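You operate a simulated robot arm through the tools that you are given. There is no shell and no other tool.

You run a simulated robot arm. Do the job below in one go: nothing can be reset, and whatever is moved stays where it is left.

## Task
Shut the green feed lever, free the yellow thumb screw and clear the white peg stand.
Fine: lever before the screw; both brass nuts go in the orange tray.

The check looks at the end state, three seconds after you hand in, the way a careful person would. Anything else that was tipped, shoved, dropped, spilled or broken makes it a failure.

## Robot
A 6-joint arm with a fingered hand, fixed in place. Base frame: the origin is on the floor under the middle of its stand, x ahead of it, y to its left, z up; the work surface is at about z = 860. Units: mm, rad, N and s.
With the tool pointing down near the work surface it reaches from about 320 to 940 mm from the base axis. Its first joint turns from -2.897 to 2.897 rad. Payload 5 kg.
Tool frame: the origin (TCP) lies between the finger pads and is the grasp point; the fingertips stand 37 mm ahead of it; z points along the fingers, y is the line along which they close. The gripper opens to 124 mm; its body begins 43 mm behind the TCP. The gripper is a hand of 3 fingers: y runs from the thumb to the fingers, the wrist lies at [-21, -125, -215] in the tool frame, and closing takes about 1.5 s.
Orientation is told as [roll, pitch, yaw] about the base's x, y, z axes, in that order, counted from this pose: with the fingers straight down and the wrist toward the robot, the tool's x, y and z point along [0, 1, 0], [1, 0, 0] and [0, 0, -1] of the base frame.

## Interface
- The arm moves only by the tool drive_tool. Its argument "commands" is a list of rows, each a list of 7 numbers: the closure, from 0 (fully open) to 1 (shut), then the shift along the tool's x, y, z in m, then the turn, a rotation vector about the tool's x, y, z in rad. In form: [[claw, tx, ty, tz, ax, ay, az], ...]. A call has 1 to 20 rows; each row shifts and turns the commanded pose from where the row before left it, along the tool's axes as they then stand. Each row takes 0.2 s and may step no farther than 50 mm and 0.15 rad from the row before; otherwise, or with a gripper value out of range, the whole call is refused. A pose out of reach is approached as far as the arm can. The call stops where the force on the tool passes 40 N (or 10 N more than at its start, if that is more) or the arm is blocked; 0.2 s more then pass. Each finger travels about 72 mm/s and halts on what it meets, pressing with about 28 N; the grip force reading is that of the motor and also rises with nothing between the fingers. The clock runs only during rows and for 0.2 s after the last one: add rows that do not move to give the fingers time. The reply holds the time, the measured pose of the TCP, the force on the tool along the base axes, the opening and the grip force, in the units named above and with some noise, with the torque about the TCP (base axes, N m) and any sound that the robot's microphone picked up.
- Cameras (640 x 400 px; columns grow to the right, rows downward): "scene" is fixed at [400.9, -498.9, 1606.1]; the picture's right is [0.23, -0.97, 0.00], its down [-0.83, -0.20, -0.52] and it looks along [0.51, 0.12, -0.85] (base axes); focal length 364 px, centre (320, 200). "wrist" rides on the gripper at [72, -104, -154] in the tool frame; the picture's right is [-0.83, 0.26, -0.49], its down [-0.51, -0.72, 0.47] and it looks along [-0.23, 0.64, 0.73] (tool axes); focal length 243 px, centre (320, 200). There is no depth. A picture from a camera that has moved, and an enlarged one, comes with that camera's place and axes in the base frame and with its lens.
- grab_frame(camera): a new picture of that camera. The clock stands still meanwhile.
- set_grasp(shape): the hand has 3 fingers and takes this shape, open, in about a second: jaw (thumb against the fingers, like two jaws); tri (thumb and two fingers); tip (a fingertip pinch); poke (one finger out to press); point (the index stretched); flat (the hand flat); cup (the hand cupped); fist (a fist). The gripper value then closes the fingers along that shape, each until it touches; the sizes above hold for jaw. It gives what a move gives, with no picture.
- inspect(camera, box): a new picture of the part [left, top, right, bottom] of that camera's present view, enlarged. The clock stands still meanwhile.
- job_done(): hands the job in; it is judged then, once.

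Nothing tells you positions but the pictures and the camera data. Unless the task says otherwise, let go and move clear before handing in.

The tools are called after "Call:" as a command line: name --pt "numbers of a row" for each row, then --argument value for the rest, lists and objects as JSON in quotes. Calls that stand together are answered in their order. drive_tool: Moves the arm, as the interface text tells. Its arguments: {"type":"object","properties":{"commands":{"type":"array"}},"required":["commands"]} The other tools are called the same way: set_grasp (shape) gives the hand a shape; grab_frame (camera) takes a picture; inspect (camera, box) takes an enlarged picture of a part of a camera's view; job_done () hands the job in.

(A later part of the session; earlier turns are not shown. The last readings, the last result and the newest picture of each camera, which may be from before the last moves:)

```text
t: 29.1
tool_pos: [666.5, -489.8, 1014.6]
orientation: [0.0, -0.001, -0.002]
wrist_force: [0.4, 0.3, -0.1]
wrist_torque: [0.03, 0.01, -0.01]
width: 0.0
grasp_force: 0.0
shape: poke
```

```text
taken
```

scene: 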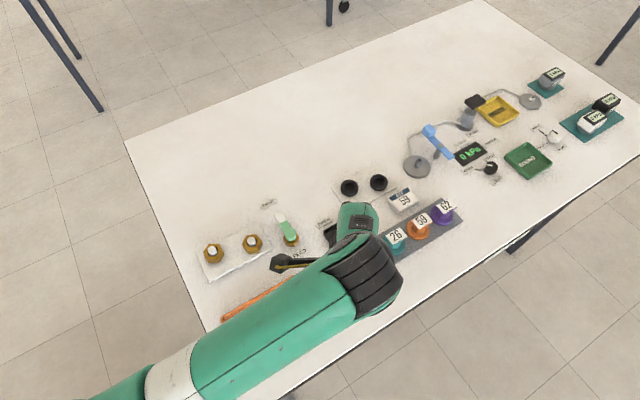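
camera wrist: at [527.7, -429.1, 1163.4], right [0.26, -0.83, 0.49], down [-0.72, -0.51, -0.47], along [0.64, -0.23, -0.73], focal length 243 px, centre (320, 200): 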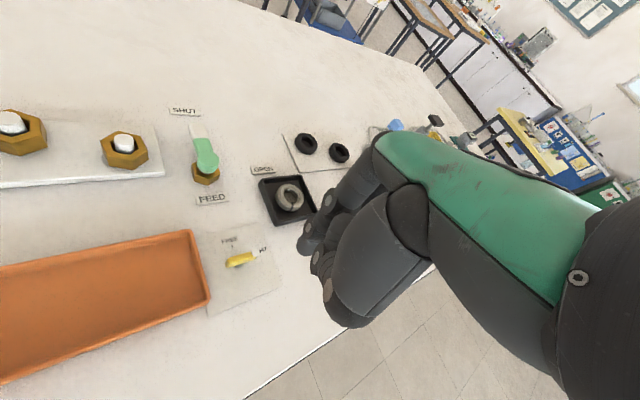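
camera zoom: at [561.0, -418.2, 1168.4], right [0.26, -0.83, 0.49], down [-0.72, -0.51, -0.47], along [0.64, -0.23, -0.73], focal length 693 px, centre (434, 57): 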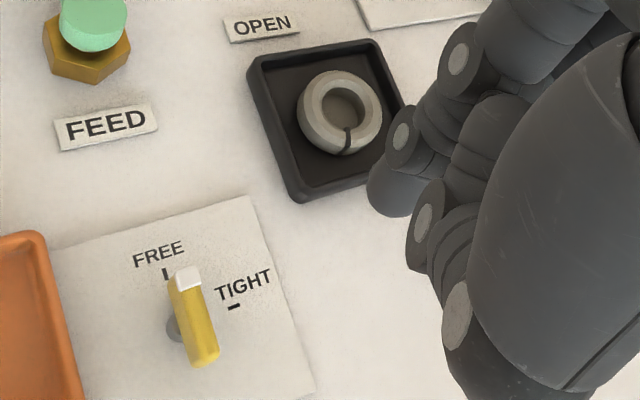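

The wing now lines up with the FREE mark to within a couple of degrees and it is against a stop. Next come the nuts: I'll return the hand to the jaw shape and move high over the peg stand for a look.

Call:
set_grasp --shape "jaw"

Call:
drive_tool --pt "0 0.03 0 -0.01 0 0 0" --pt "0 0.03 0 -0.01 0 0 0" --pt "0 0.03 0 -0.01 0 0 0" --pt "0 0.03 0 -0.01 0 0 0" --pt "0 0.03 0 0 0 0 0" --pt "0 0.03 0 0 0 0 0" --pt "0 0.03 0 0 0 0 0" --pt "0 0 0 0 0 0 0"

Call:
grab_frame --camera "wrist"

Call:
grab_frame --camera "scene"

```text
t: 30.0
tool_pos: [666.2, -489.8, 1015.0]
orientation: [0.001, 0.0, -0.002]
wrist_force: [0.2, 0.3, 0.2]
wrist_torque: [0.0, 0.0, -0.01]
width: 123.9
grasp_force: 0.0
shape: jaw
```

```text
t: 31.8
tool_pos: [668.4, -281.3, 1056.4]
orientation: [-0.001, -0.002, -0.001]
wrist_force: [0.2, -0.1, 0.4]
wrist_torque: [-0.03, -0.01, -0.01]
width: 123.8
grasp_force: 0.1
shape: jaw
```

```text
taken
camera wrist: at [562.3, -210.2, 1210.0], right [0.26, -0.83, 0.49], down [-0.72, -0.51, -0.47], along [0.64, -0.23, -0.73], focal length 243 px, centre (320, 200)
```

wrist: 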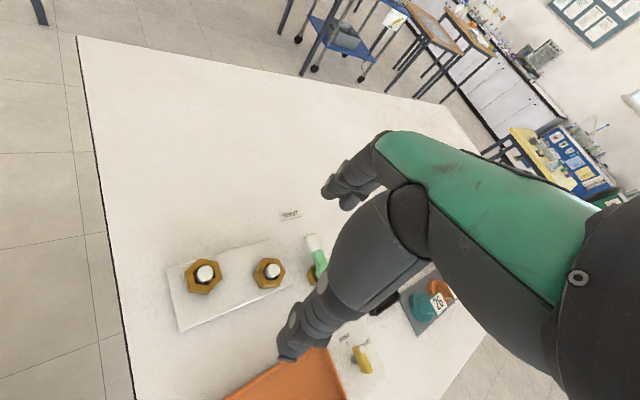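

```text
taken
```

scene: 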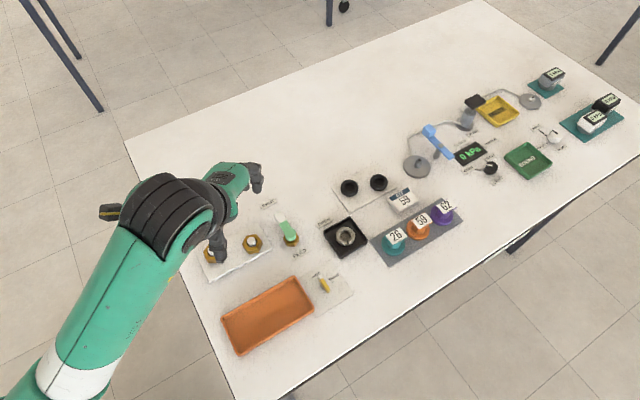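

The scene view is clear again, with the lever and the screw both visible. I'll enlarge both to confirm their states, and zoom on the nuts.

Call:
inspect --camera "scene" --box '[280, 255, 380, 317]'

Call:
inspect --camera "scene" --box '[240, 190, 360, 265]'

Call:
inspect --camera "wrist" --box '[160, 220, 320, 340]'

```text
6.40 times, centred on (330, 286) of scene
camera zoom: at [400.9, -498.9, 1606.1], right [0.23, -0.97, 0.0], down [-0.83, -0.2, -0.52], along [0.51, 0.12, -0.85], focal length 2326 px, centre (256, -350)
```

zoom: 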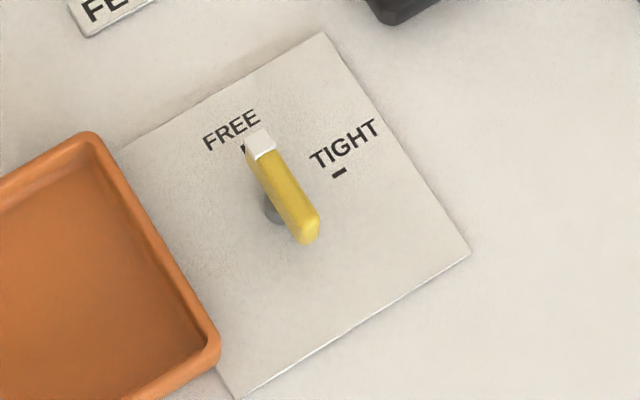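

```text
5.33 times, centred on (300, 228) of scene
camera zoom: at [400.9, -498.9, 1606.1], right [0.23, -0.97, 0.0], down [-0.83, -0.2, -0.52], along [0.51, 0.12, -0.85], focal length 1938 px, centre (427, 53)
```

zoom: 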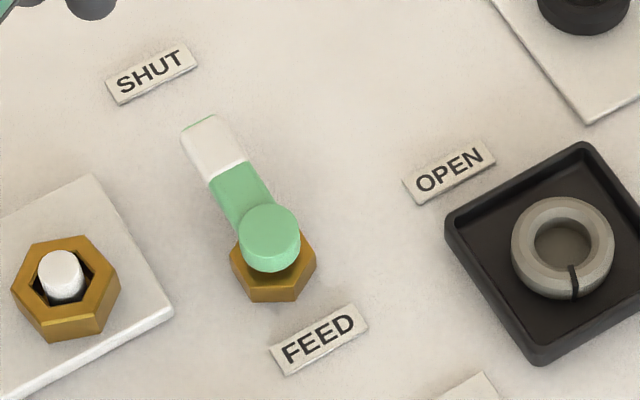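

```text
3.33 times, centred on (240, 280) of wrist
camera zoom: at [562.3, -210.2, 1210.0], right [0.26, -0.83, 0.49], down [-0.72, -0.51, -0.47], along [0.64, -0.23, -0.73], focal length 809 px, centre (587, -67)
```

zoom: 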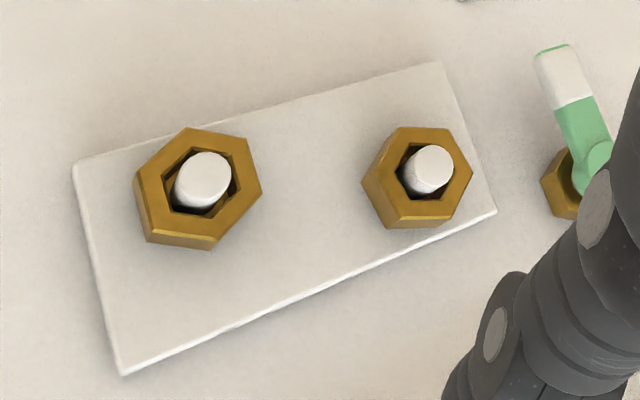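

Both read well: the lever points to SHUT, and the screw points to FREE against its stop. The nuts' tops are at z ≈ 887.5, at (647,-207) and (686,-279.5), so I'll move over the left one, turn about +16° to match its flats, and half-close the hand to see its opening.

Call:
drive_tool --pt "0.2 0.025 -0.0064 0 0 0 0" --pt "0.4 0.025 -0.0064 0 0 0 0" --pt "0.45 0.0248 -0.0063 0 0 0 0" --pt "0.45 0 0 0.01 0 0 -0.14" --pt "0.45 0 0 0.01 0 0 -0.14" --pt "0.45 0 0 0 0 0 0" --pt "0.45 0 0 0 0 0 0"

Call:
grab_frame --camera "wrist"

Call:
grab_frame --camera "scene"

```text
t: 33.4
tool_pos: [646.8, -207.8, 1036.8]
orientation: [0.0, 0.0, 0.282]
wrist_force: [-0.5, -0.8, 0.4]
wrist_torque: [0.01, 0.01, 0.03]
width: 68.7
grasp_force: 0.1
shape: jaw
```

```text
taken
camera wrist: at [525.6, -168.2, 1190.0], right [0.48, -0.73, 0.49], down [-0.55, -0.69, -0.47], along [0.68, -0.05, -0.73], focal length 243 px, centre (320, 200)
```

wrist: 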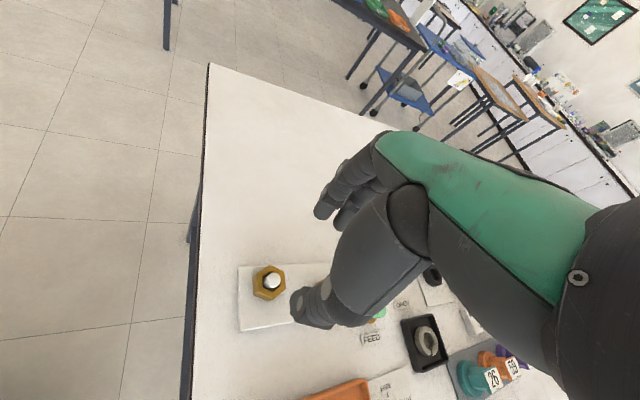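

```text
taken
```

scene: 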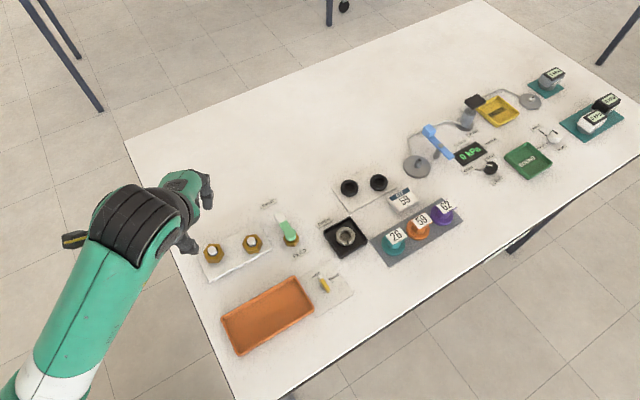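

The opening is 69 mm and the hand is centred above the left nut at the right yaw. I'll enlarge both views to check finger placement before going down.

Call:
inspect --camera "scene" --box '[150, 160, 280, 290]'

Call:
inspect --camera "wrist" --box '[220, 140, 400, 340]'

```text
3.08 times, centred on (215, 225) of scene
camera zoom: at [400.9, -498.9, 1606.1], right [0.23, -0.97, 0.0], down [-0.83, -0.2, -0.52], along [0.51, 0.12, -0.85], focal length 1118 px, centre (643, 123)
```

zoom: 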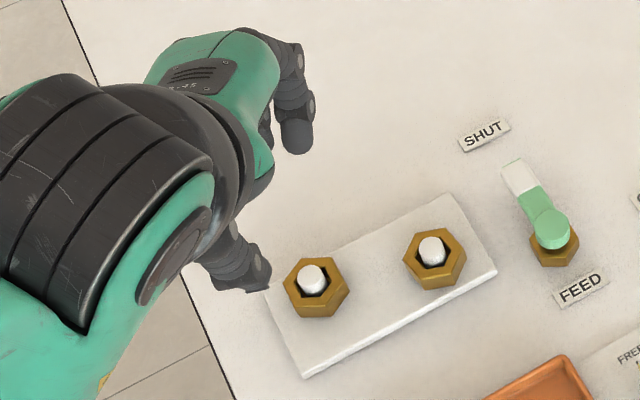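

```text
2.00 times, centred on (310, 240) of wrist
camera zoom: at [525.6, -168.2, 1190.0], right [0.48, -0.73, 0.49], down [-0.55, -0.69, -0.47], along [0.68, -0.05, -0.73], focal length 485 px, centre (340, 120)
```

zoom: 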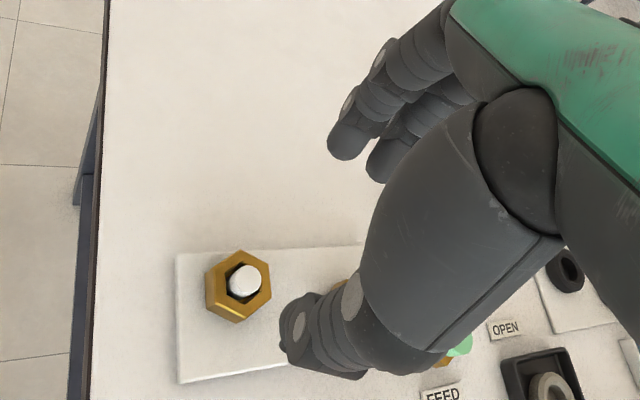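

The tool axis passes through the nut, and the fingers straddle it with about 13 mm to spare on each side. I'll descend to just above and check again.

Call:
drive_tool --pt "0.45 0 0 0.025 0 0 0" --pt "0.45 0 0 0.025 0 0 0" --pt "0.45 0 0 0.025 0 0 0" --pt "0.45 0 0 0.02 0 0 0" --pt "0.45 0 0 0.015 0 0 0" --pt "0.45 0 0 0 0 0 0"

Call:
inspect --camera "wrist" --box '[240, 140, 420, 320]'

Call:
inspect --camera "scene" --box '[170, 200, 290, 300]'

```text
t: 34.8
tool_pos: [649.3, -211.4, 926.3]
orientation: [0.001, -0.001, 0.279]
wrist_force: [-0.2, 0.2, 0.4]
wrist_torque: [0.01, 0.02, 0.01]
width: 68.5
grasp_force: 0.0
shape: jaw
```

```text
2.22 times, centred on (330, 230) of wrist
camera zoom: at [527.5, -170.0, 1080.0], right [0.48, -0.73, 0.49], down [-0.55, -0.69, -0.47], along [0.68, -0.05, -0.73], focal length 539 px, centre (298, 133)
```

zoom: 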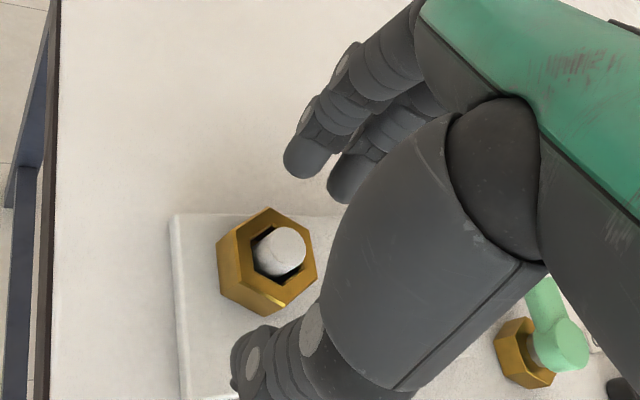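

```text
4.00 times, centred on (230, 250) of scene
camera zoom: at [400.9, -498.9, 1606.1], right [0.23, -0.97, 0.0], down [-0.83, -0.2, -0.52], along [0.51, 0.12, -0.85], focal length 1454 px, centre (680, 0)
```

zoom: 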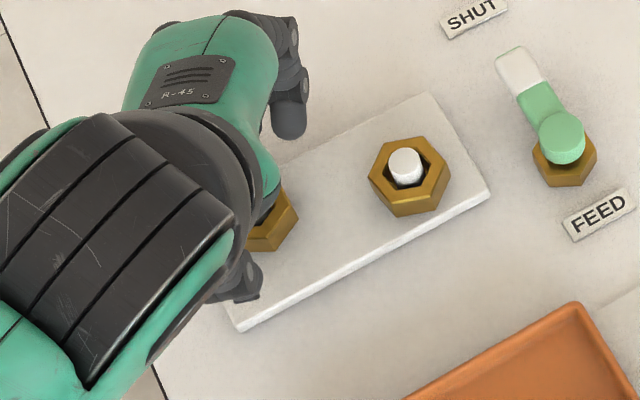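

The hand is straddling the nut at z ≈ 926 and drifted about 2 mm on the way down. I'll enlarge the nut once more to centre precisely before the last few millimetres.

Call:
inspect --camera "wrist" --box '[270, 210, 350, 300]'

```text
4.44 times, centred on (310, 255) of wrist
camera zoom: at [527.5, -170.0, 1080.0], right [0.48, -0.73, 0.49], down [-0.55, -0.69, -0.47], along [0.68, -0.05, -0.73], focal length 1078 px, centre (364, -44)
```

zoom: 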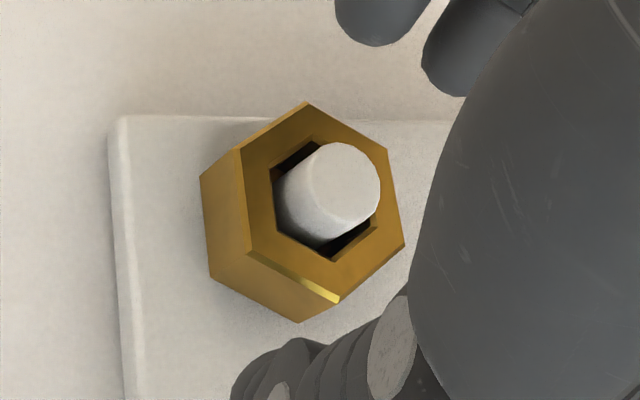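

The nut sits about 2 mm off the tool axis in +y. I'll correct that, go down the last 15 mm, then close on the nut.

Call:
drive_tool --pt "0.45 0.0023 0 0.005 0 0 0" --pt "0.45 0 0 0.005 0 0 0" --pt "0.45 0 0 0.005 0 0 0" --pt "0.45 0 0 0 0 0 0"

Call:
inspect --camera "wrist" --box '[240, 140, 420, 320]'

```text
t: 35.8
tool_pos: [647.4, -207.5, 911.6]
orientation: [-0.001, 0.0, 0.28]
wrist_force: [0.0, 1.1, 0.4]
wrist_torque: [-0.03, 0.0, 0.01]
width: 68.8
grasp_force: 0.0
shape: jaw
```

```text
2.22 times, centred on (330, 230) of wrist
camera zoom: at [525.3, -167.1, 1065.0], right [0.48, -0.73, 0.49], down [-0.55, -0.69, -0.47], along [0.68, -0.05, -0.73], focal length 539 px, centre (298, 133)
```

zoom: 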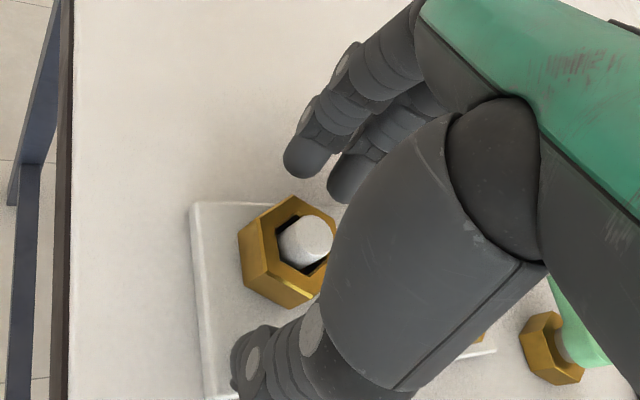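

The hand is centred on the nut at TCP z ≈ 911 with no contact. I'll close the fingers on it.

Call:
drive_tool --pt "0.6 0 0 0 0 0 0" --pt "0.75 0 0 0 0 0 0" --pt "0.9 0 0 0 0 0 0" --pt "1 0 0 0 0 0 0" --pt "1 0 0 0 0 0 0" --pt "1 0 0 0 0 0 0"

Call:
inspect --camera "wrist" --box '[240, 140, 420, 320]'

```text
t: 37.2
tool_pos: [648.5, -206.0, 911.1]
orientation: [0.0, -0.001, 0.279]
wrist_force: [-0.2, 0.3, 0.1]
wrist_torque: [0.01, 0.01, -0.02]
width: 33.9
grasp_force: 28.1
shape: jaw
```

```text
2.22 times, centred on (330, 230) of wrist
camera zoom: at [525.3, -167.1, 1064.9], right [0.48, -0.73, 0.49], down [-0.55, -0.69, -0.47], along [0.68, -0.05, -0.73], focal length 539 px, centre (298, 133)
```

zoom: 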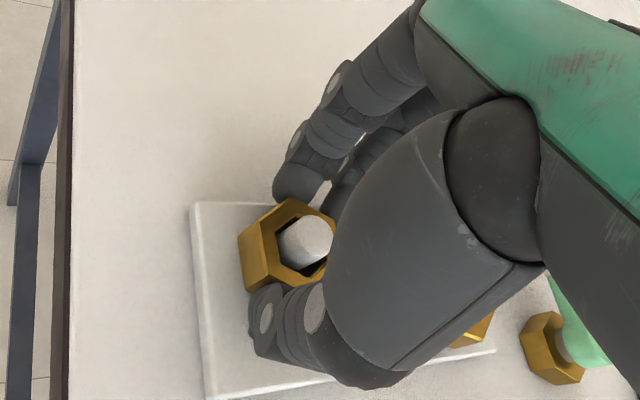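

The fingers stopped at 34 mm with 28 N, so they have the nut. I'll lift it straight up off the peg.

Call:
drive_tool --pt "1 0 0 -0.006 0 0 0" --pt "1 0 0 -0.01 0 0 0" --pt "1 0 0 -0.012 0 0 0" --pt "1 0 0 -0.012 0 0 0" --pt "1 0 0 -0.015 0 0 0" --pt "1 0 0 -0.015 0 0 0" --pt "1 0 0 0 0 0 0"

Call:
inspect --camera "wrist" --box '[240, 140, 420, 320]'

Call:
inspect --camera "scene" --box '[170, 180, 310, 290]'

```text
t: 38.8
tool_pos: [645.4, -206.7, 981.3]
orientation: [0.0, -0.001, 0.281]
wrist_force: [-0.3, 0.5, -0.2]
wrist_torque: [-0.02, -0.04, 0.01]
width: 34.0
grasp_force: 28.6
shape: jaw
```

```text
2.22 times, centred on (330, 230) of wrist
camera zoom: at [524.1, -166.0, 1134.7], right [0.48, -0.73, 0.49], down [-0.55, -0.69, -0.47], along [0.68, -0.05, -0.73], focal length 539 px, centre (298, 133)
```

zoom: 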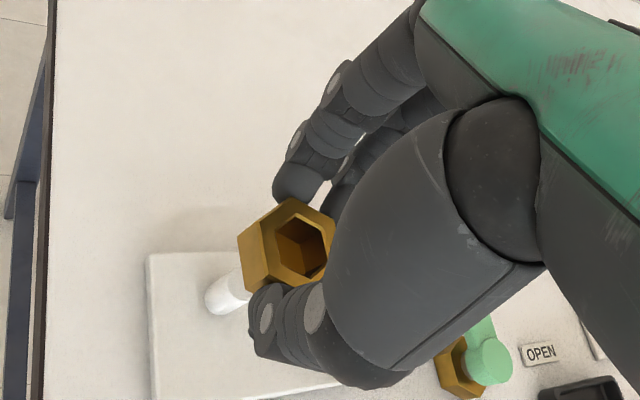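

```text
3.64 times, centred on (240, 235) of scene
camera zoom: at [400.9, -498.9, 1606.1], right [0.23, -0.97, 0.0], down [-0.83, -0.2, -0.52], along [0.51, 0.12, -0.85], focal length 1322 px, centre (611, 73)
```

zoom: 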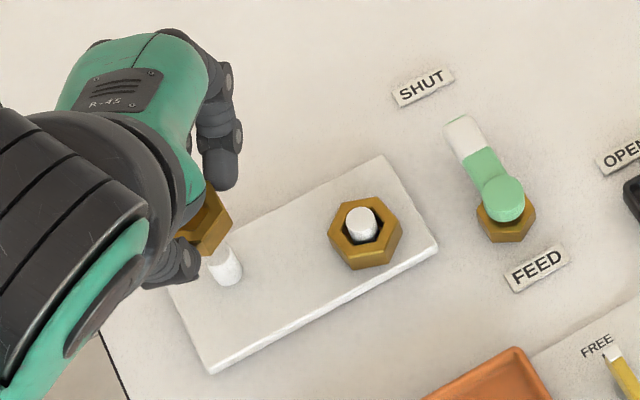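

The nut came off cleanly and is held firmly. I'll carry it over the left part of the orange tray and turn the hand so that the fingers open along the tray's length.

Call:
drive_tool --pt "1 -0.0154 -0.0246 0 0 0 0" --pt "1 -0.0154 -0.0246 0 0 0 0" --pt "1 -0.0154 -0.0246 0 0 0 0" --pt "1 -0.0154 -0.0246 0 0 0 0" --pt "1 -0.0154 -0.0245 0 0 0 0" --pt "1 -0.0153 -0.0245 0 0 0 0" --pt "1 0 0 0 0 0 0.135" --pt "1 0 0 0 0 0 0.135" --pt "1 0 0 0 0 0 0.135" --pt "1 0 0 0 0 0 0.135" --pt "1 0 0 0 0 0 0.135" --pt "1 0 0 0 0 0 0.135" --pt "1 0 0 0 0 0 0.135" --pt "1 0 0 0 0 0 0.135" --pt "1 0 0 0 0 0 0"

Call:
grab_frame --camera "wrist"

Call:
grab_frame --camera "scene"

```text
t: 42.0
tool_pos: [529.7, -335.7, 980.7]
orientation: [-0.001, 0.0, -0.802]
wrist_force: [-0.2, 0.5, 0.1]
wrist_torque: [-0.01, 0.04, -0.03]
width: 33.7
grasp_force: 27.7
shape: jaw
```

```text
taken
camera wrist: at [507.7, -210.1, 1134.2], right [-0.41, -0.77, 0.49], down [-0.87, 0.17, -0.47], along [0.28, -0.62, -0.73], focal length 243 px, centre (320, 200)
```

wrist: 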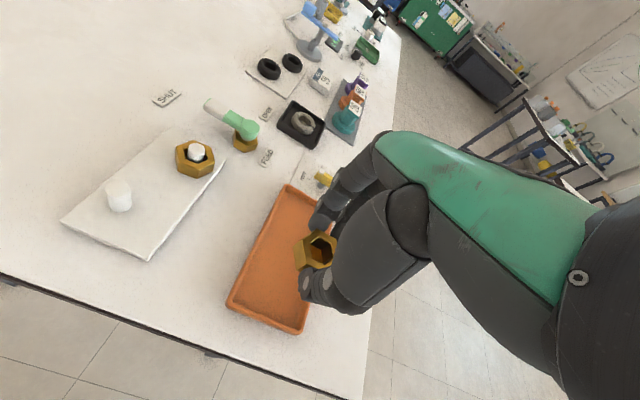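

```text
taken
```

scene: 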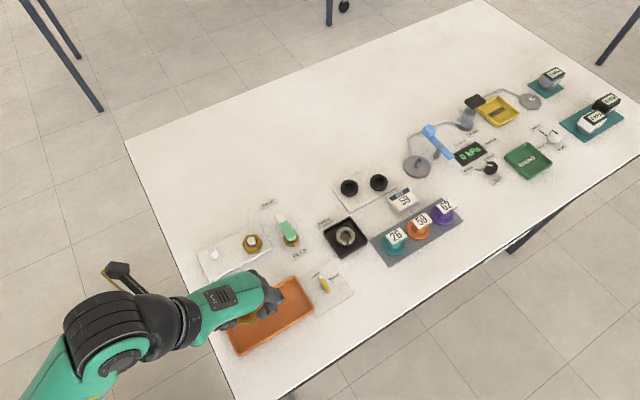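

The hand with the nut is over the tray, aligned with its length. I'll enlarge the wrist view to check where it will come down relative to the tray walls.

Call:
inspect --camera "wrist" --box '[210, 170, 370, 340]'

Call:
inspect --camera "scene" --box '[190, 240, 350, 370]'

```text
2.35 times, centred on (290, 255) of wrist
camera zoom: at [507.7, -210.1, 1134.2], right [-0.41, -0.77, 0.49], down [-0.87, 0.17, -0.47], along [0.28, -0.62, -0.73], focal length 571 px, centre (391, 71)
```

zoom: 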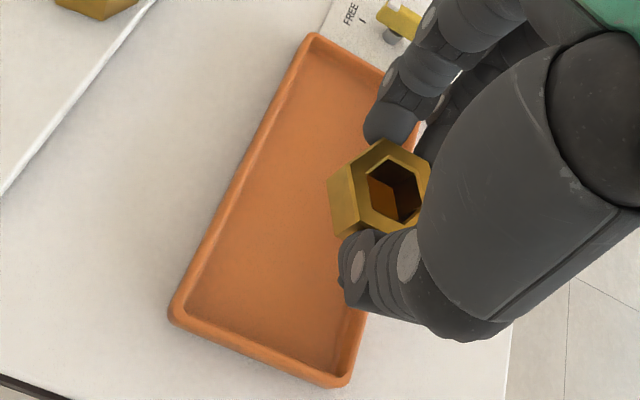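

```text
3.08 times, centred on (270, 305) of scene
camera zoom: at [400.9, -498.9, 1606.1], right [0.23, -0.97, 0.0], down [-0.83, -0.2, -0.52], along [0.51, 0.12, -0.85], focal length 1118 px, centre (474, -123)
```

zoom: 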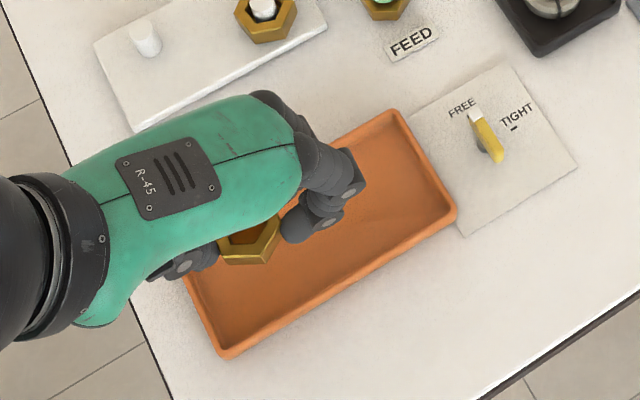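

The nut will come down near the middle of the tray's width, about 31 mm left of its centre, with thumb and fingers inside the walls. I'll lower most of the way and look.

Call:
drive_tool --pt "1 0 0 0.02 0 0 0" --pt "1 0 0 0.02 0 0 0" --pt "1 0 0 0.015 0 0 0" --pt "1 0 0 0 0 0 0"

Call:
inspect --camera "wrist" --box '[210, 150, 390, 340]'

Call:
inspect --camera "scene" --box '[200, 260, 330, 370]'

```text
t: 43.0
tool_pos: [529.2, -333.4, 926.5]
orientation: [0.0, -0.001, -0.8]
wrist_force: [-0.9, 0.0, -1.7]
wrist_torque: [0.0, 0.02, -0.04]
width: 34.0
grasp_force: 27.8
shape: jaw
```

```text
2.11 times, centred on (300, 245) of wrist
camera zoom: at [507.0, -210.0, 1079.5], right [-0.41, -0.77, 0.49], down [-0.87, 0.16, -0.47], along [0.28, -0.62, -0.73], focal length 511 px, centre (362, 105)
```

zoom: 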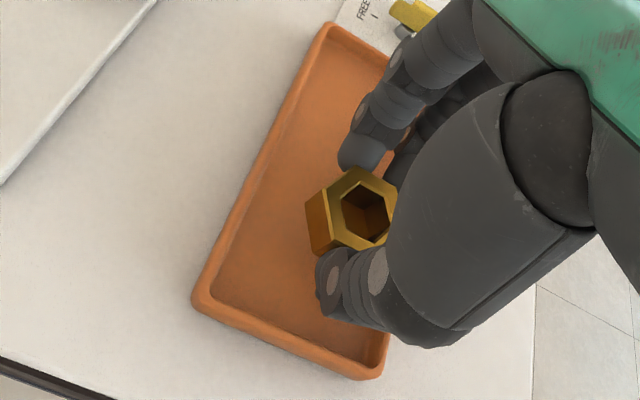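

```text
3.64 times, centred on (265, 315) of scene
camera zoom: at [400.9, -498.9, 1606.1], right [0.23, -0.97, 0.0], down [-0.83, -0.2, -0.52], along [0.51, 0.12, -0.85], focal length 1322 px, centre (520, -218)
```

zoom: 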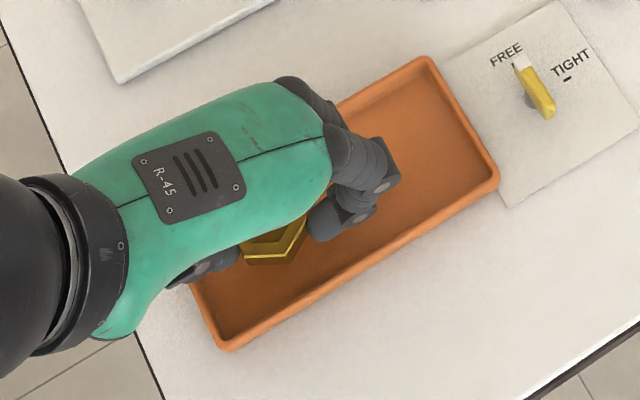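

Everything lines up: the nut is centred in the tray's width and the fingers are inside the walls. I'll lower the last stretch gently.

Call:
drive_tool --pt "1 0 0 0.005 0 0 0" --pt "1 0 0 0.005 0 0 0" --pt "1 0 0 0.004 0 0 0" --pt "1 0 0 0 0 0 0"

Call:
inspect --camera "wrist" --box '[210, 150, 390, 340]'

```text
t: 44.0
tool_pos: [530.0, -335.8, 911.8]
orientation: [-0.001, 0.002, -0.798]
wrist_force: [-0.2, -0.4, 0.2]
wrist_torque: [-0.01, 0.0, -0.03]
width: 33.8
grasp_force: 28.1
shape: jaw
```

```text
2.11 times, centred on (300, 245) of wrist
camera zoom: at [507.6, -211.1, 1065.8], right [-0.41, -0.77, 0.49], down [-0.87, 0.16, -0.47], along [0.28, -0.62, -0.73], focal length 511 px, centre (362, 105)
```

zoom: 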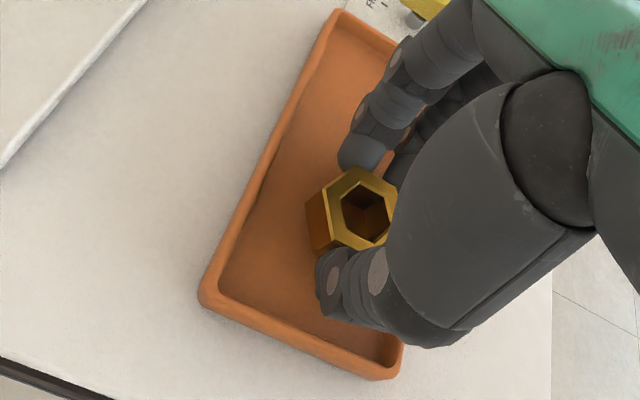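

No contact yet, and the nut's bottom should be a few millimetres above the tray floor. I'll step down a little further to feel for it.

Call:
drive_tool --pt "1 0 0 0.0015 0 0 0" --pt "1 0 0 0.0015 0 0 0" --pt "1 0 0 0 0 0 0"

```text
t: 44.8
tool_pos: [530.2, -335.7, 908.3]
orientation: [-0.001, 0.0, -0.8]
wrist_force: [-0.1, 0.3, -1.1]
wrist_torque: [0.01, 0.01, 0.01]
width: 33.8
grasp_force: 28.1
shape: jaw
```

The nut should now be within about 2 mm of the floor. I'll open slightly to let it go, then check.

Call:
drive_tool --pt "0.72 0 0 0 0 0 0" --pt "0.69 0 0 0 0 0 0" --pt "0.66 0 0 0 0 0 0" --pt "0.66 0 0 0 0 0 0"

Call:
inspect --camera "wrist" --box '[210, 150, 390, 340]'

```text
t: 45.8
tool_pos: [530.3, -335.2, 909.0]
orientation: [-0.001, 0.0, -0.8]
wrist_force: [0.6, -0.1, -0.2]
wrist_torque: [-0.03, -0.02, -0.03]
width: 41.5
grasp_force: 0.1
shape: jaw
```

```text
2.11 times, centred on (300, 245) of wrist
camera zoom: at [507.4, -211.5, 1062.6], right [-0.41, -0.77, 0.49], down [-0.87, 0.16, -0.47], along [0.28, -0.62, -0.73], focal length 511 px, centre (362, 105)
```

zoom: 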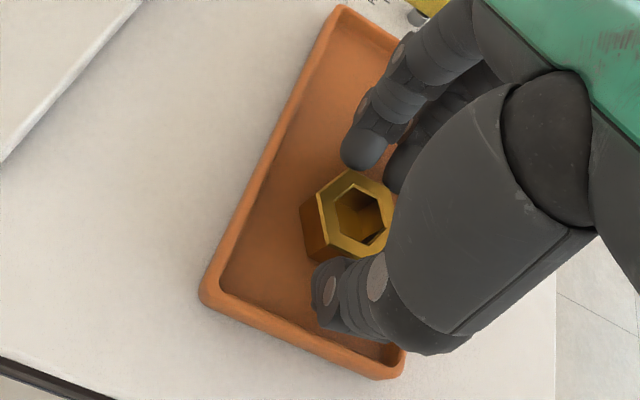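

The nut has been released flat on the tray floor. I'll rise straight up and check it stays.

Call:
drive_tool --pt "0.66 0 0 -0.01 0 0 0" --pt "0.66 0 0 -0.02 0 0 0" --pt "0.62 0 0 -0.03 0 0 0" --pt "0.6 0 0 -0.03 0 0 0" --pt "0.6 0 0 0 0 0 0"

Call:
inspect --camera "wrist" --box '[210, 150, 390, 340]'

```text
t: 47.0
tool_pos: [530.4, -334.5, 997.7]
orientation: [0.0, 0.001, -0.801]
wrist_force: [0.4, 0.0, -0.5]
wrist_torque: [0.0, 0.01, 0.01]
width: 49.2
grasp_force: 0.0
shape: jaw
```

```text
2.11 times, centred on (300, 245) of wrist
camera zoom: at [507.1, -210.3, 1151.0], right [-0.41, -0.77, 0.49], down [-0.87, 0.16, -0.47], along [0.28, -0.62, -0.73], focal length 511 px, centre (362, 105)
```

zoom: 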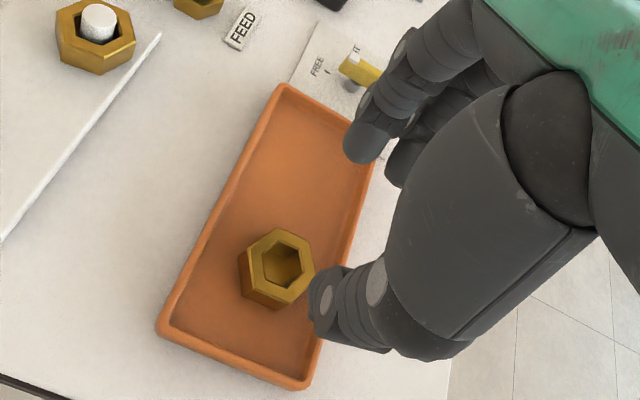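

The first nut sits flat inside the tray. Now I go over the second nut and turn to its flats, about +24°, with the fingers pre-opened to about 69 mm.

Call:
drive_tool --pt "0.6 0.0301 0.0137 -0.006 0 0 0" --pt "0.55 0.0301 0.0137 -0.006 0 0 0" --pt "0.5 0.0301 0.0137 -0.006 0 0 0" --pt "0.45 0.0301 0.0138 -0.006 0 0 0" --pt "0.45 0.03 0.0138 -0.006 0 0 0" --pt "0.45 0 0 0 0 0 -0.1356" --pt "0.45 0 0 0 0 0 -0.1356" --pt "0.45 0 0 0 0 0 -0.1356" --pt "0.45 0 0 0 0 0 -0.1356" --pt "0.45 0 0 0 0 0 -0.1356" --pt "0.45 0 0 0 0 0 -0.1356" --pt "0.45 0 0 0 0 0 -0.1356" --pt "0.45 0 0 0 0 0 -0.1356" --pt "0.45 0 0 0 0 0 -0.1356" --pt "0.45 0 0 0 0 0 0"

Call:
grab_frame --camera "wrist"

Call:
grab_frame --camera "scene"

```text
t: 50.2
tool_pos: [686.0, -279.7, 1029.9]
orientation: [-0.001, -0.002, 0.423]
wrist_force: [-0.6, 0.7, 0.0]
wrist_torque: [0.01, -0.03, -0.02]
width: 67.8
grasp_force: 0.1
shape: jaw
```

```text
taken
camera wrist: at [559.6, -257.1, 1183.4], right [0.58, -0.65, 0.49], down [-0.45, -0.76, -0.47], along [0.68, 0.05, -0.73], focal length 243 px, centre (320, 200)
```

wrist: 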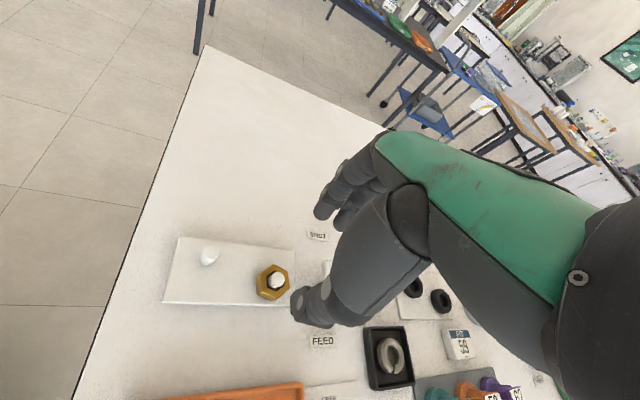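

```text
taken
```

scene: 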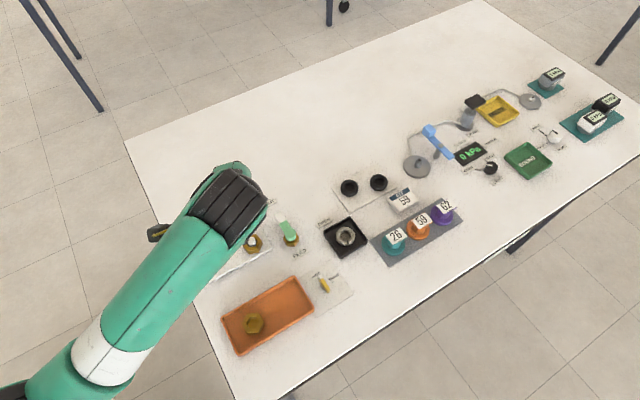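

The tool axis lands right on the second nut. I'll enlarge to confirm the alignment with its flats and the clearance to the lever.

Call:
inspect --camera "wrist" --box '[230, 240, 330, 330]'

Call:
inspect --camera "scene" --box '[200, 270, 320, 360]'

```text
4.44 times, centred on (280, 285) of wrist
camera zoom: at [559.6, -257.1, 1183.4], right [0.58, -0.65, 0.49], down [-0.45, -0.76, -0.47], along [0.68, 0.05, -0.73], focal length 1078 px, centre (498, -178)
```

zoom: 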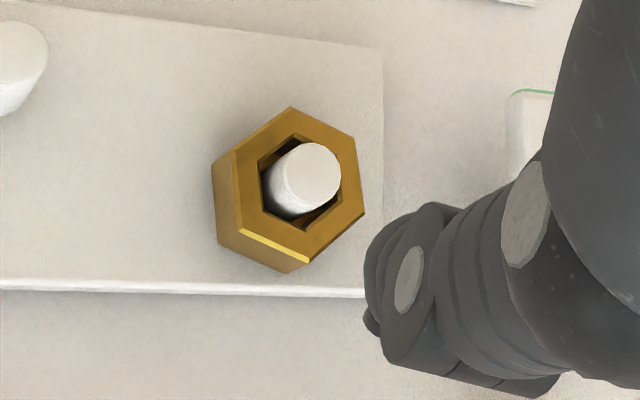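

```text
4.44 times, centred on (260, 315) of scene
camera zoom: at [400.9, -498.9, 1606.1], right [0.23, -0.97, 0.0], down [-0.83, -0.2, -0.52], along [0.51, 0.12, -0.85], focal length 1615 px, centre (587, -311)
```

zoom: 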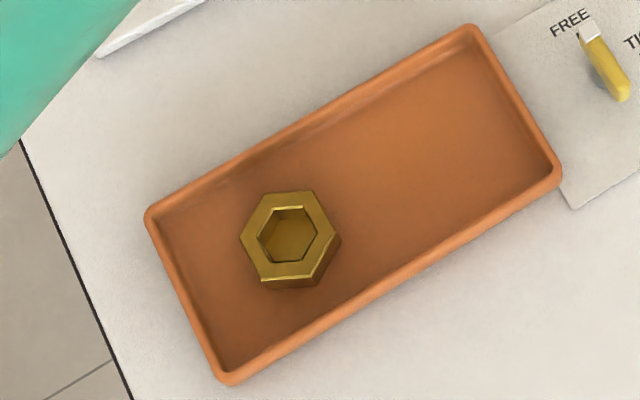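

The nut looks about 2–3 mm off the axis from up here. I'll apply part of that correction while descending to z ≈ 926 and then re-measure.

Call:
drive_tool --pt "0.45 -0.0013 0.0011 0.02 0 0 0" --pt "0.45 0 0 0.025 0 0 0" --pt "0.45 0 0 0.025 0 0 0" --pt "0.45 0 0 0.02 0 0 0" --pt "0.45 0 0 0.014 0 0 0" --pt "0.45 0 0 0 0 0 0"

Call:
inspect --camera "wrist" --box '[270, 210, 350, 300]'

Call:
inspect --camera "wrist" --box '[240, 140, 420, 320]'

```text
t: 51.6
tool_pos: [688.6, -279.8, 925.9]
orientation: [0.0, 0.0, 0.421]
wrist_force: [0.0, -0.5, 0.8]
wrist_torque: [0.01, 0.0, -0.01]
width: 68.0
grasp_force: 0.0
shape: jaw
```

```text
4.44 times, centred on (310, 255) of wrist
camera zoom: at [562.0, -257.6, 1079.8], right [0.58, -0.65, 0.49], down [-0.45, -0.76, -0.47], along [0.68, 0.05, -0.73], focal length 1078 px, centre (364, -44)
```

zoom: 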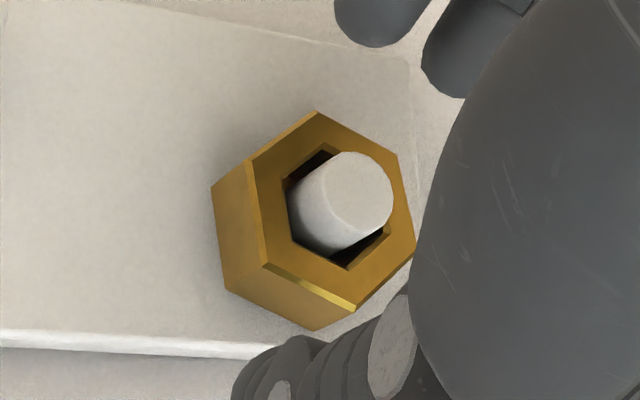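

```text
2.22 times, centred on (330, 230) of wrist
camera zoom: at [562.0, -257.6, 1079.8], right [0.58, -0.65, 0.49], down [-0.45, -0.76, -0.47], along [0.68, 0.05, -0.73], focal length 539 px, centre (298, 133)
```

zoom: 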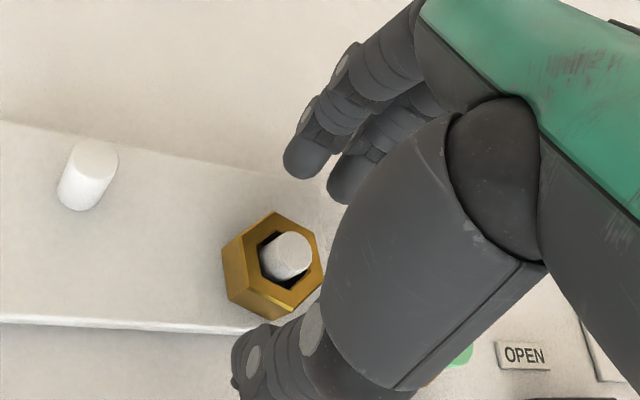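

The nut is within about 1 mm of the axis and its flats match the hand. I'll make the small correction, go down 15 mm, and close.

Call:
drive_tool --pt "0.45 -0.0009 0.0008 0.005 0 0 0" --pt "0.45 0 0 0.005 0 0 0" --pt "0.45 0 0 0.005 0 0 0" --pt "0.45 0 0 0 0 0 0"

Call:
drive_tool --pt "0.6 0 0 0 0 0 0" --pt "0.75 0 0 0 0 0 0" --pt "0.9 0 0 0 0 0 0" --pt "1 0 0 0 0 0 0" --pt "1 0 0 0 0 0 0" --pt "1 0 0 0 0 0 0"

Call:
inspect --camera "wrist" --box '[240, 140, 420, 320]'

```text
t: 52.6
tool_pos: [687.8, -281.8, 910.7]
orientation: [0.0, 0.001, 0.419]
wrist_force: [-0.9, -0.3, 0.8]
wrist_torque: [0.01, -0.01, -0.01]
width: 67.8
grasp_force: 0.1
shape: jaw
```

```text
t: 54.0
tool_pos: [688.2, -281.9, 909.5]
orientation: [0.0, 0.001, 0.42]
wrist_force: [-0.2, 0.2, -0.1]
wrist_torque: [0.04, -0.01, 0.03]
width: 33.8
grasp_force: 28.1
shape: jaw
```

```text
2.22 times, centred on (330, 230) of wrist
camera zoom: at [562.2, -258.8, 1063.3], right [0.58, -0.65, 0.49], down [-0.45, -0.76, -0.47], along [0.68, 0.05, -0.73], focal length 539 px, centre (298, 133)
```

zoom: 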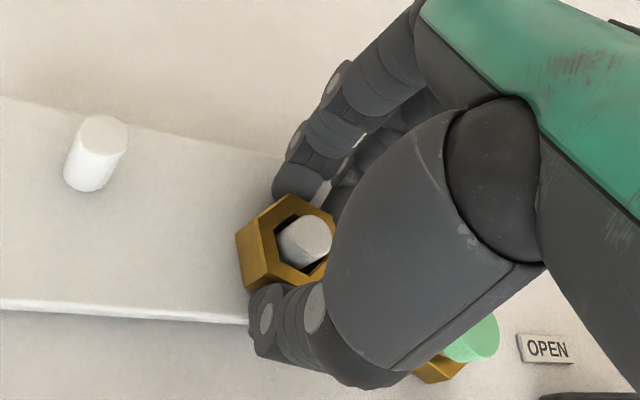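

The second nut is gripped at 34 mm with 28 N. I'll lift it straight off its peg.

Call:
drive_tool --pt "1 0 0 -0.006 0 0 0" --pt "1 0 0 -0.01 0 0 0" --pt "1 0 0 -0.012 0 0 0" --pt "1 0 0 -0.012 0 0 0" --pt "1 0 0 -0.015 0 0 0" --pt "1 0 0 -0.015 0 0 0" --pt "1 0 0 -0.015 0 0 0" --pt "1 0 0 0 0 0 0"

Call:
inspect --camera "wrist" --box '[200, 140, 420, 340]'

```text
t: 55.8
tool_pos: [689.6, -283.3, 995.9]
orientation: [0.0, 0.0, 0.421]
wrist_force: [-0.4, 1.0, -1.3]
wrist_torque: [0.02, 0.0, -0.02]
width: 33.1
grasp_force: 27.7
shape: jaw
```

```text
2.00 times, centred on (310, 240) of wrist
camera zoom: at [563.0, -259.1, 1149.7], right [0.58, -0.65, 0.49], down [-0.45, -0.76, -0.47], along [0.68, 0.05, -0.73], focal length 485 px, centre (340, 120)
```

zoom: 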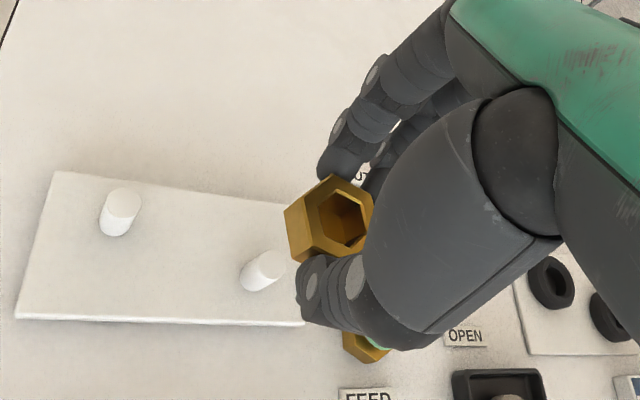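

Both pegs are bare now and the nut is held well. I'll carry it over the right part of the tray, well apart from the first nut, and turn the hand along the tray again.

Call:
drive_tool --pt "1 -0.0073 -0.0241 0 0 0 0" --pt "1 -0.0073 -0.0241 0 0 0 0" --pt "1 -0.0073 -0.0241 0 0 0 0" --pt "1 -0.0073 -0.0241 0 0 0 0" --pt "1 -0.0074 -0.0241 0 0 0 0" --pt "1 -0.0074 -0.0242 0 0 0 0" --pt "1 0 0 0 0 0 0.1357" --pt "1 0 0 0 0 0 0.1357" --pt "1 0 0 0 0 0 0.1357" --pt "1 0 0 0 0 0 0.1357" --pt "1 0 0 0 0 0 0.1357" --pt "1 0 0 0 0 0 0.1357" --pt "1 0 0 0 0 0 0.1357" --pt "1 0 0 0 0 0 0.1357" --pt "1 0 0 0 0 0 0.1357" --pt "1 0 0 0 0 0 0"

Call:
grab_frame --camera "wrist"

Call:
inspect --camera "scene" --box '[190, 240, 350, 370]'

```text
t: 59.2
tool_pos: [574.0, -379.6, 995.7]
orientation: [0.0, 0.0, -0.803]
wrist_force: [0.6, 0.5, -1.9]
wrist_torque: [-0.01, -0.03, -0.02]
width: 33.5
grasp_force: 28.2
shape: jaw
```

```text
taken
camera wrist: at [551.8, -255.6, 1149.2], right [-0.42, -0.77, 0.49], down [-0.87, 0.17, -0.47], along [0.28, -0.62, -0.73], focal length 243 px, centre (320, 200)
```

wrist: 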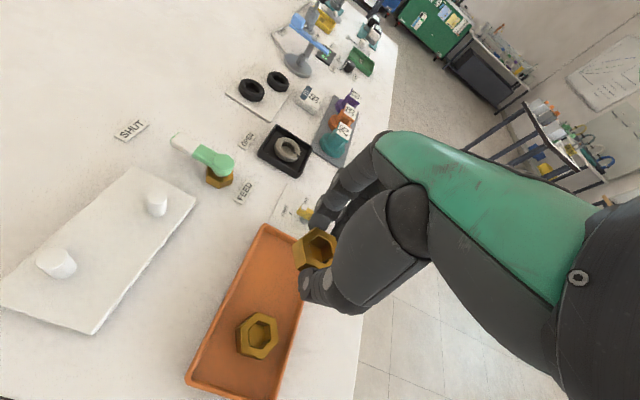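

```text
3.08 times, centred on (270, 305) of scene
camera zoom: at [400.9, -498.9, 1606.1], right [0.23, -0.97, 0.0], down [-0.83, -0.2, -0.52], along [0.51, 0.12, -0.85], focal length 1118 px, centre (474, -123)
```

zoom: 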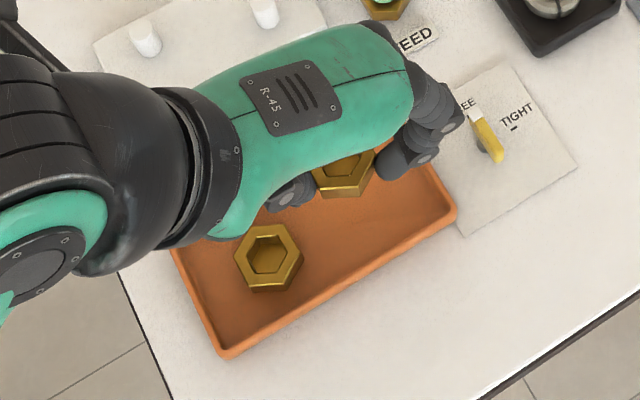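

The hand is over the right part of the tray. I'll enlarge the wrist view to check spacing from the first nut, the tray wall and the screw.

Call:
inspect --camera "wrist" --box '[180, 190, 360, 400]'

```text
1.90 times, centred on (270, 295) of wrist
camera zoom: at [551.8, -255.6, 1149.2], right [-0.42, -0.77, 0.49], down [-0.87, 0.17, -0.47], along [0.28, -0.62, -0.73], focal length 462 px, centre (415, 19)
```

zoom: 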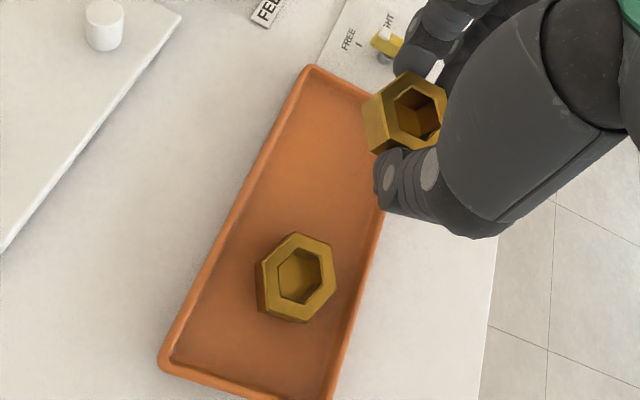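

The spacing works: about 62 mm between nut centres, with the fingers just inside the right wall. I'll shift 1 mm further right and lower to z ≈ 925.

Call:
drive_tool --pt "1 0 0.001 0.02 0 0 0" --pt "1 0 0 0.02 0 0 0" --pt "1 0 0 0.02 0 0 0" --pt "1 0 0 0.01 0 0 0" --pt "1 0 0 0 0 0 0"

Call:
inspect --camera "wrist" --box '[210, 150, 390, 340]'

Call:
inspect --camera "scene" --box '[200, 250, 340, 360]'

```text
t: 60.4
tool_pos: [574.0, -379.2, 925.2]
orientation: [0.001, 0.0, -0.802]
wrist_force: [-0.1, -0.2, -1.2]
wrist_torque: [-0.03, 0.0, -0.01]
width: 33.5
grasp_force: 27.6
shape: jaw
```

```text
2.11 times, centred on (300, 245) of wrist
camera zoom: at [553.3, -255.4, 1077.9], right [-0.41, -0.77, 0.49], down [-0.87, 0.17, -0.47], along [0.28, -0.62, -0.73], focal length 511 px, centre (362, 105)
```

zoom: 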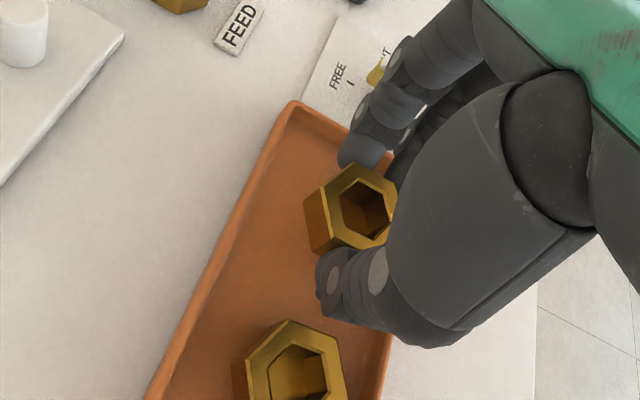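

```text
3.64 times, centred on (270, 305) of scene
camera zoom: at [400.9, -498.9, 1606.1], right [0.23, -0.97, 0.0], down [-0.83, -0.2, -0.52], along [0.51, 0.12, -0.85], focal length 1322 px, centre (502, -182)
```

zoom: 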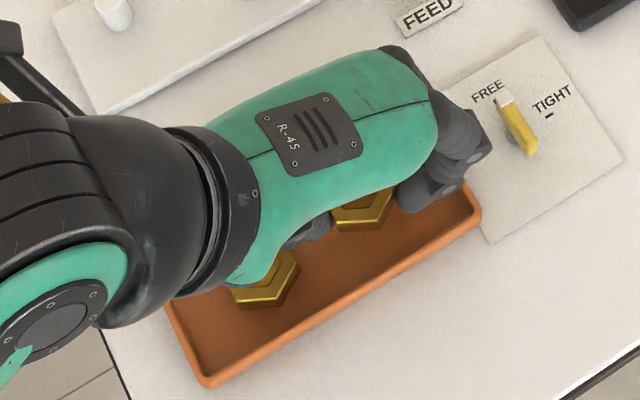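

The nut sits over the tray floor, clear of the first one and of the screw. I'll shift 1.5 mm away from the near wall and lower the rest of the way gently.

Call:
drive_tool --pt "1 -0.0015 0 0.005 0 0 0" --pt "1 0 0 0.005 0 0 0" --pt "1 0 0 0.003 0 0 0" --pt "1 0 0 0 0 0 0"

Call:
inspect --camera "wrist" --box '[210, 150, 390, 340]'

```text
t: 61.4
tool_pos: [574.9, -384.6, 911.1]
orientation: [0.001, 0.001, -0.801]
wrist_force: [-0.1, -1.3, -0.9]
wrist_torque: [0.04, 0.01, -0.02]
width: 33.6
grasp_force: 28.2
shape: jaw
```

```text
2.11 times, centred on (300, 245) of wrist
camera zoom: at [552.6, -258.8, 1065.0], right [-0.41, -0.77, 0.49], down [-0.87, 0.17, -0.47], along [0.28, -0.62, -0.73], focal length 511 px, centre (362, 105)
```

zoom: 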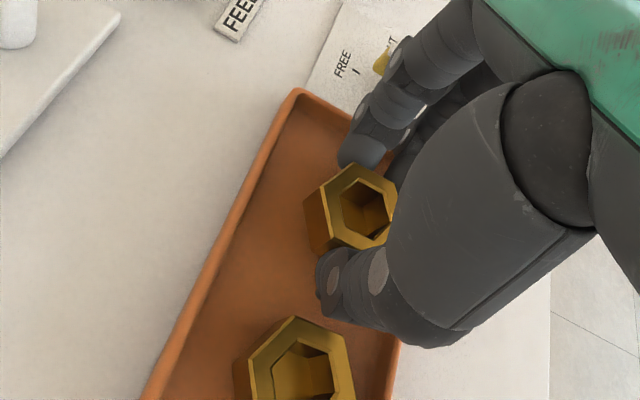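

No contact and good clearance to the end wall. I'll go down another 2.5 mm and then release with a small opening.

Call:
drive_tool --pt "1 0 0 0.0015 0 0 0" --pt "1 0 0 0.0015 0 0 0" --pt "1 0 0 0 0 0 0"

Call:
drive_tool --pt "0.72 0 0 0 0 0 0" --pt "0.69 0 0 0 0 0 0" --pt "0.67 0 0 0 0 0 0" --pt "0.66 0 0 0 0 0 0"

Call:
inspect --camera "wrist" --box '[210, 150, 390, 340]'

```text
t: 62.2
tool_pos: [574.6, -382.6, 908.1]
orientation: [-0.001, -0.001, -0.8]
wrist_force: [-0.4, -0.4, -1.0]
wrist_torque: [0.0, -0.01, 0.0]
width: 33.5
grasp_force: 27.9
shape: jaw
```

```text
t: 63.2
tool_pos: [575.4, -380.8, 908.7]
orientation: [0.0, -0.001, -0.803]
wrist_force: [0.3, 0.1, 0.3]
wrist_torque: [0.02, 0.03, 0.0]
width: 41.6
grasp_force: 0.0
shape: jaw
```

```text
2.11 times, centred on (300, 245) of wrist
camera zoom: at [552.8, -257.7, 1062.0], right [-0.41, -0.77, 0.49], down [-0.87, 0.17, -0.47], along [0.28, -0.62, -0.73], focal length 511 px, centre (362, 105)
```

zoom: 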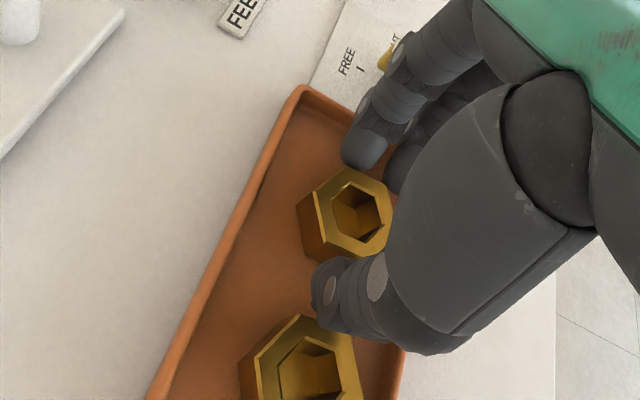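

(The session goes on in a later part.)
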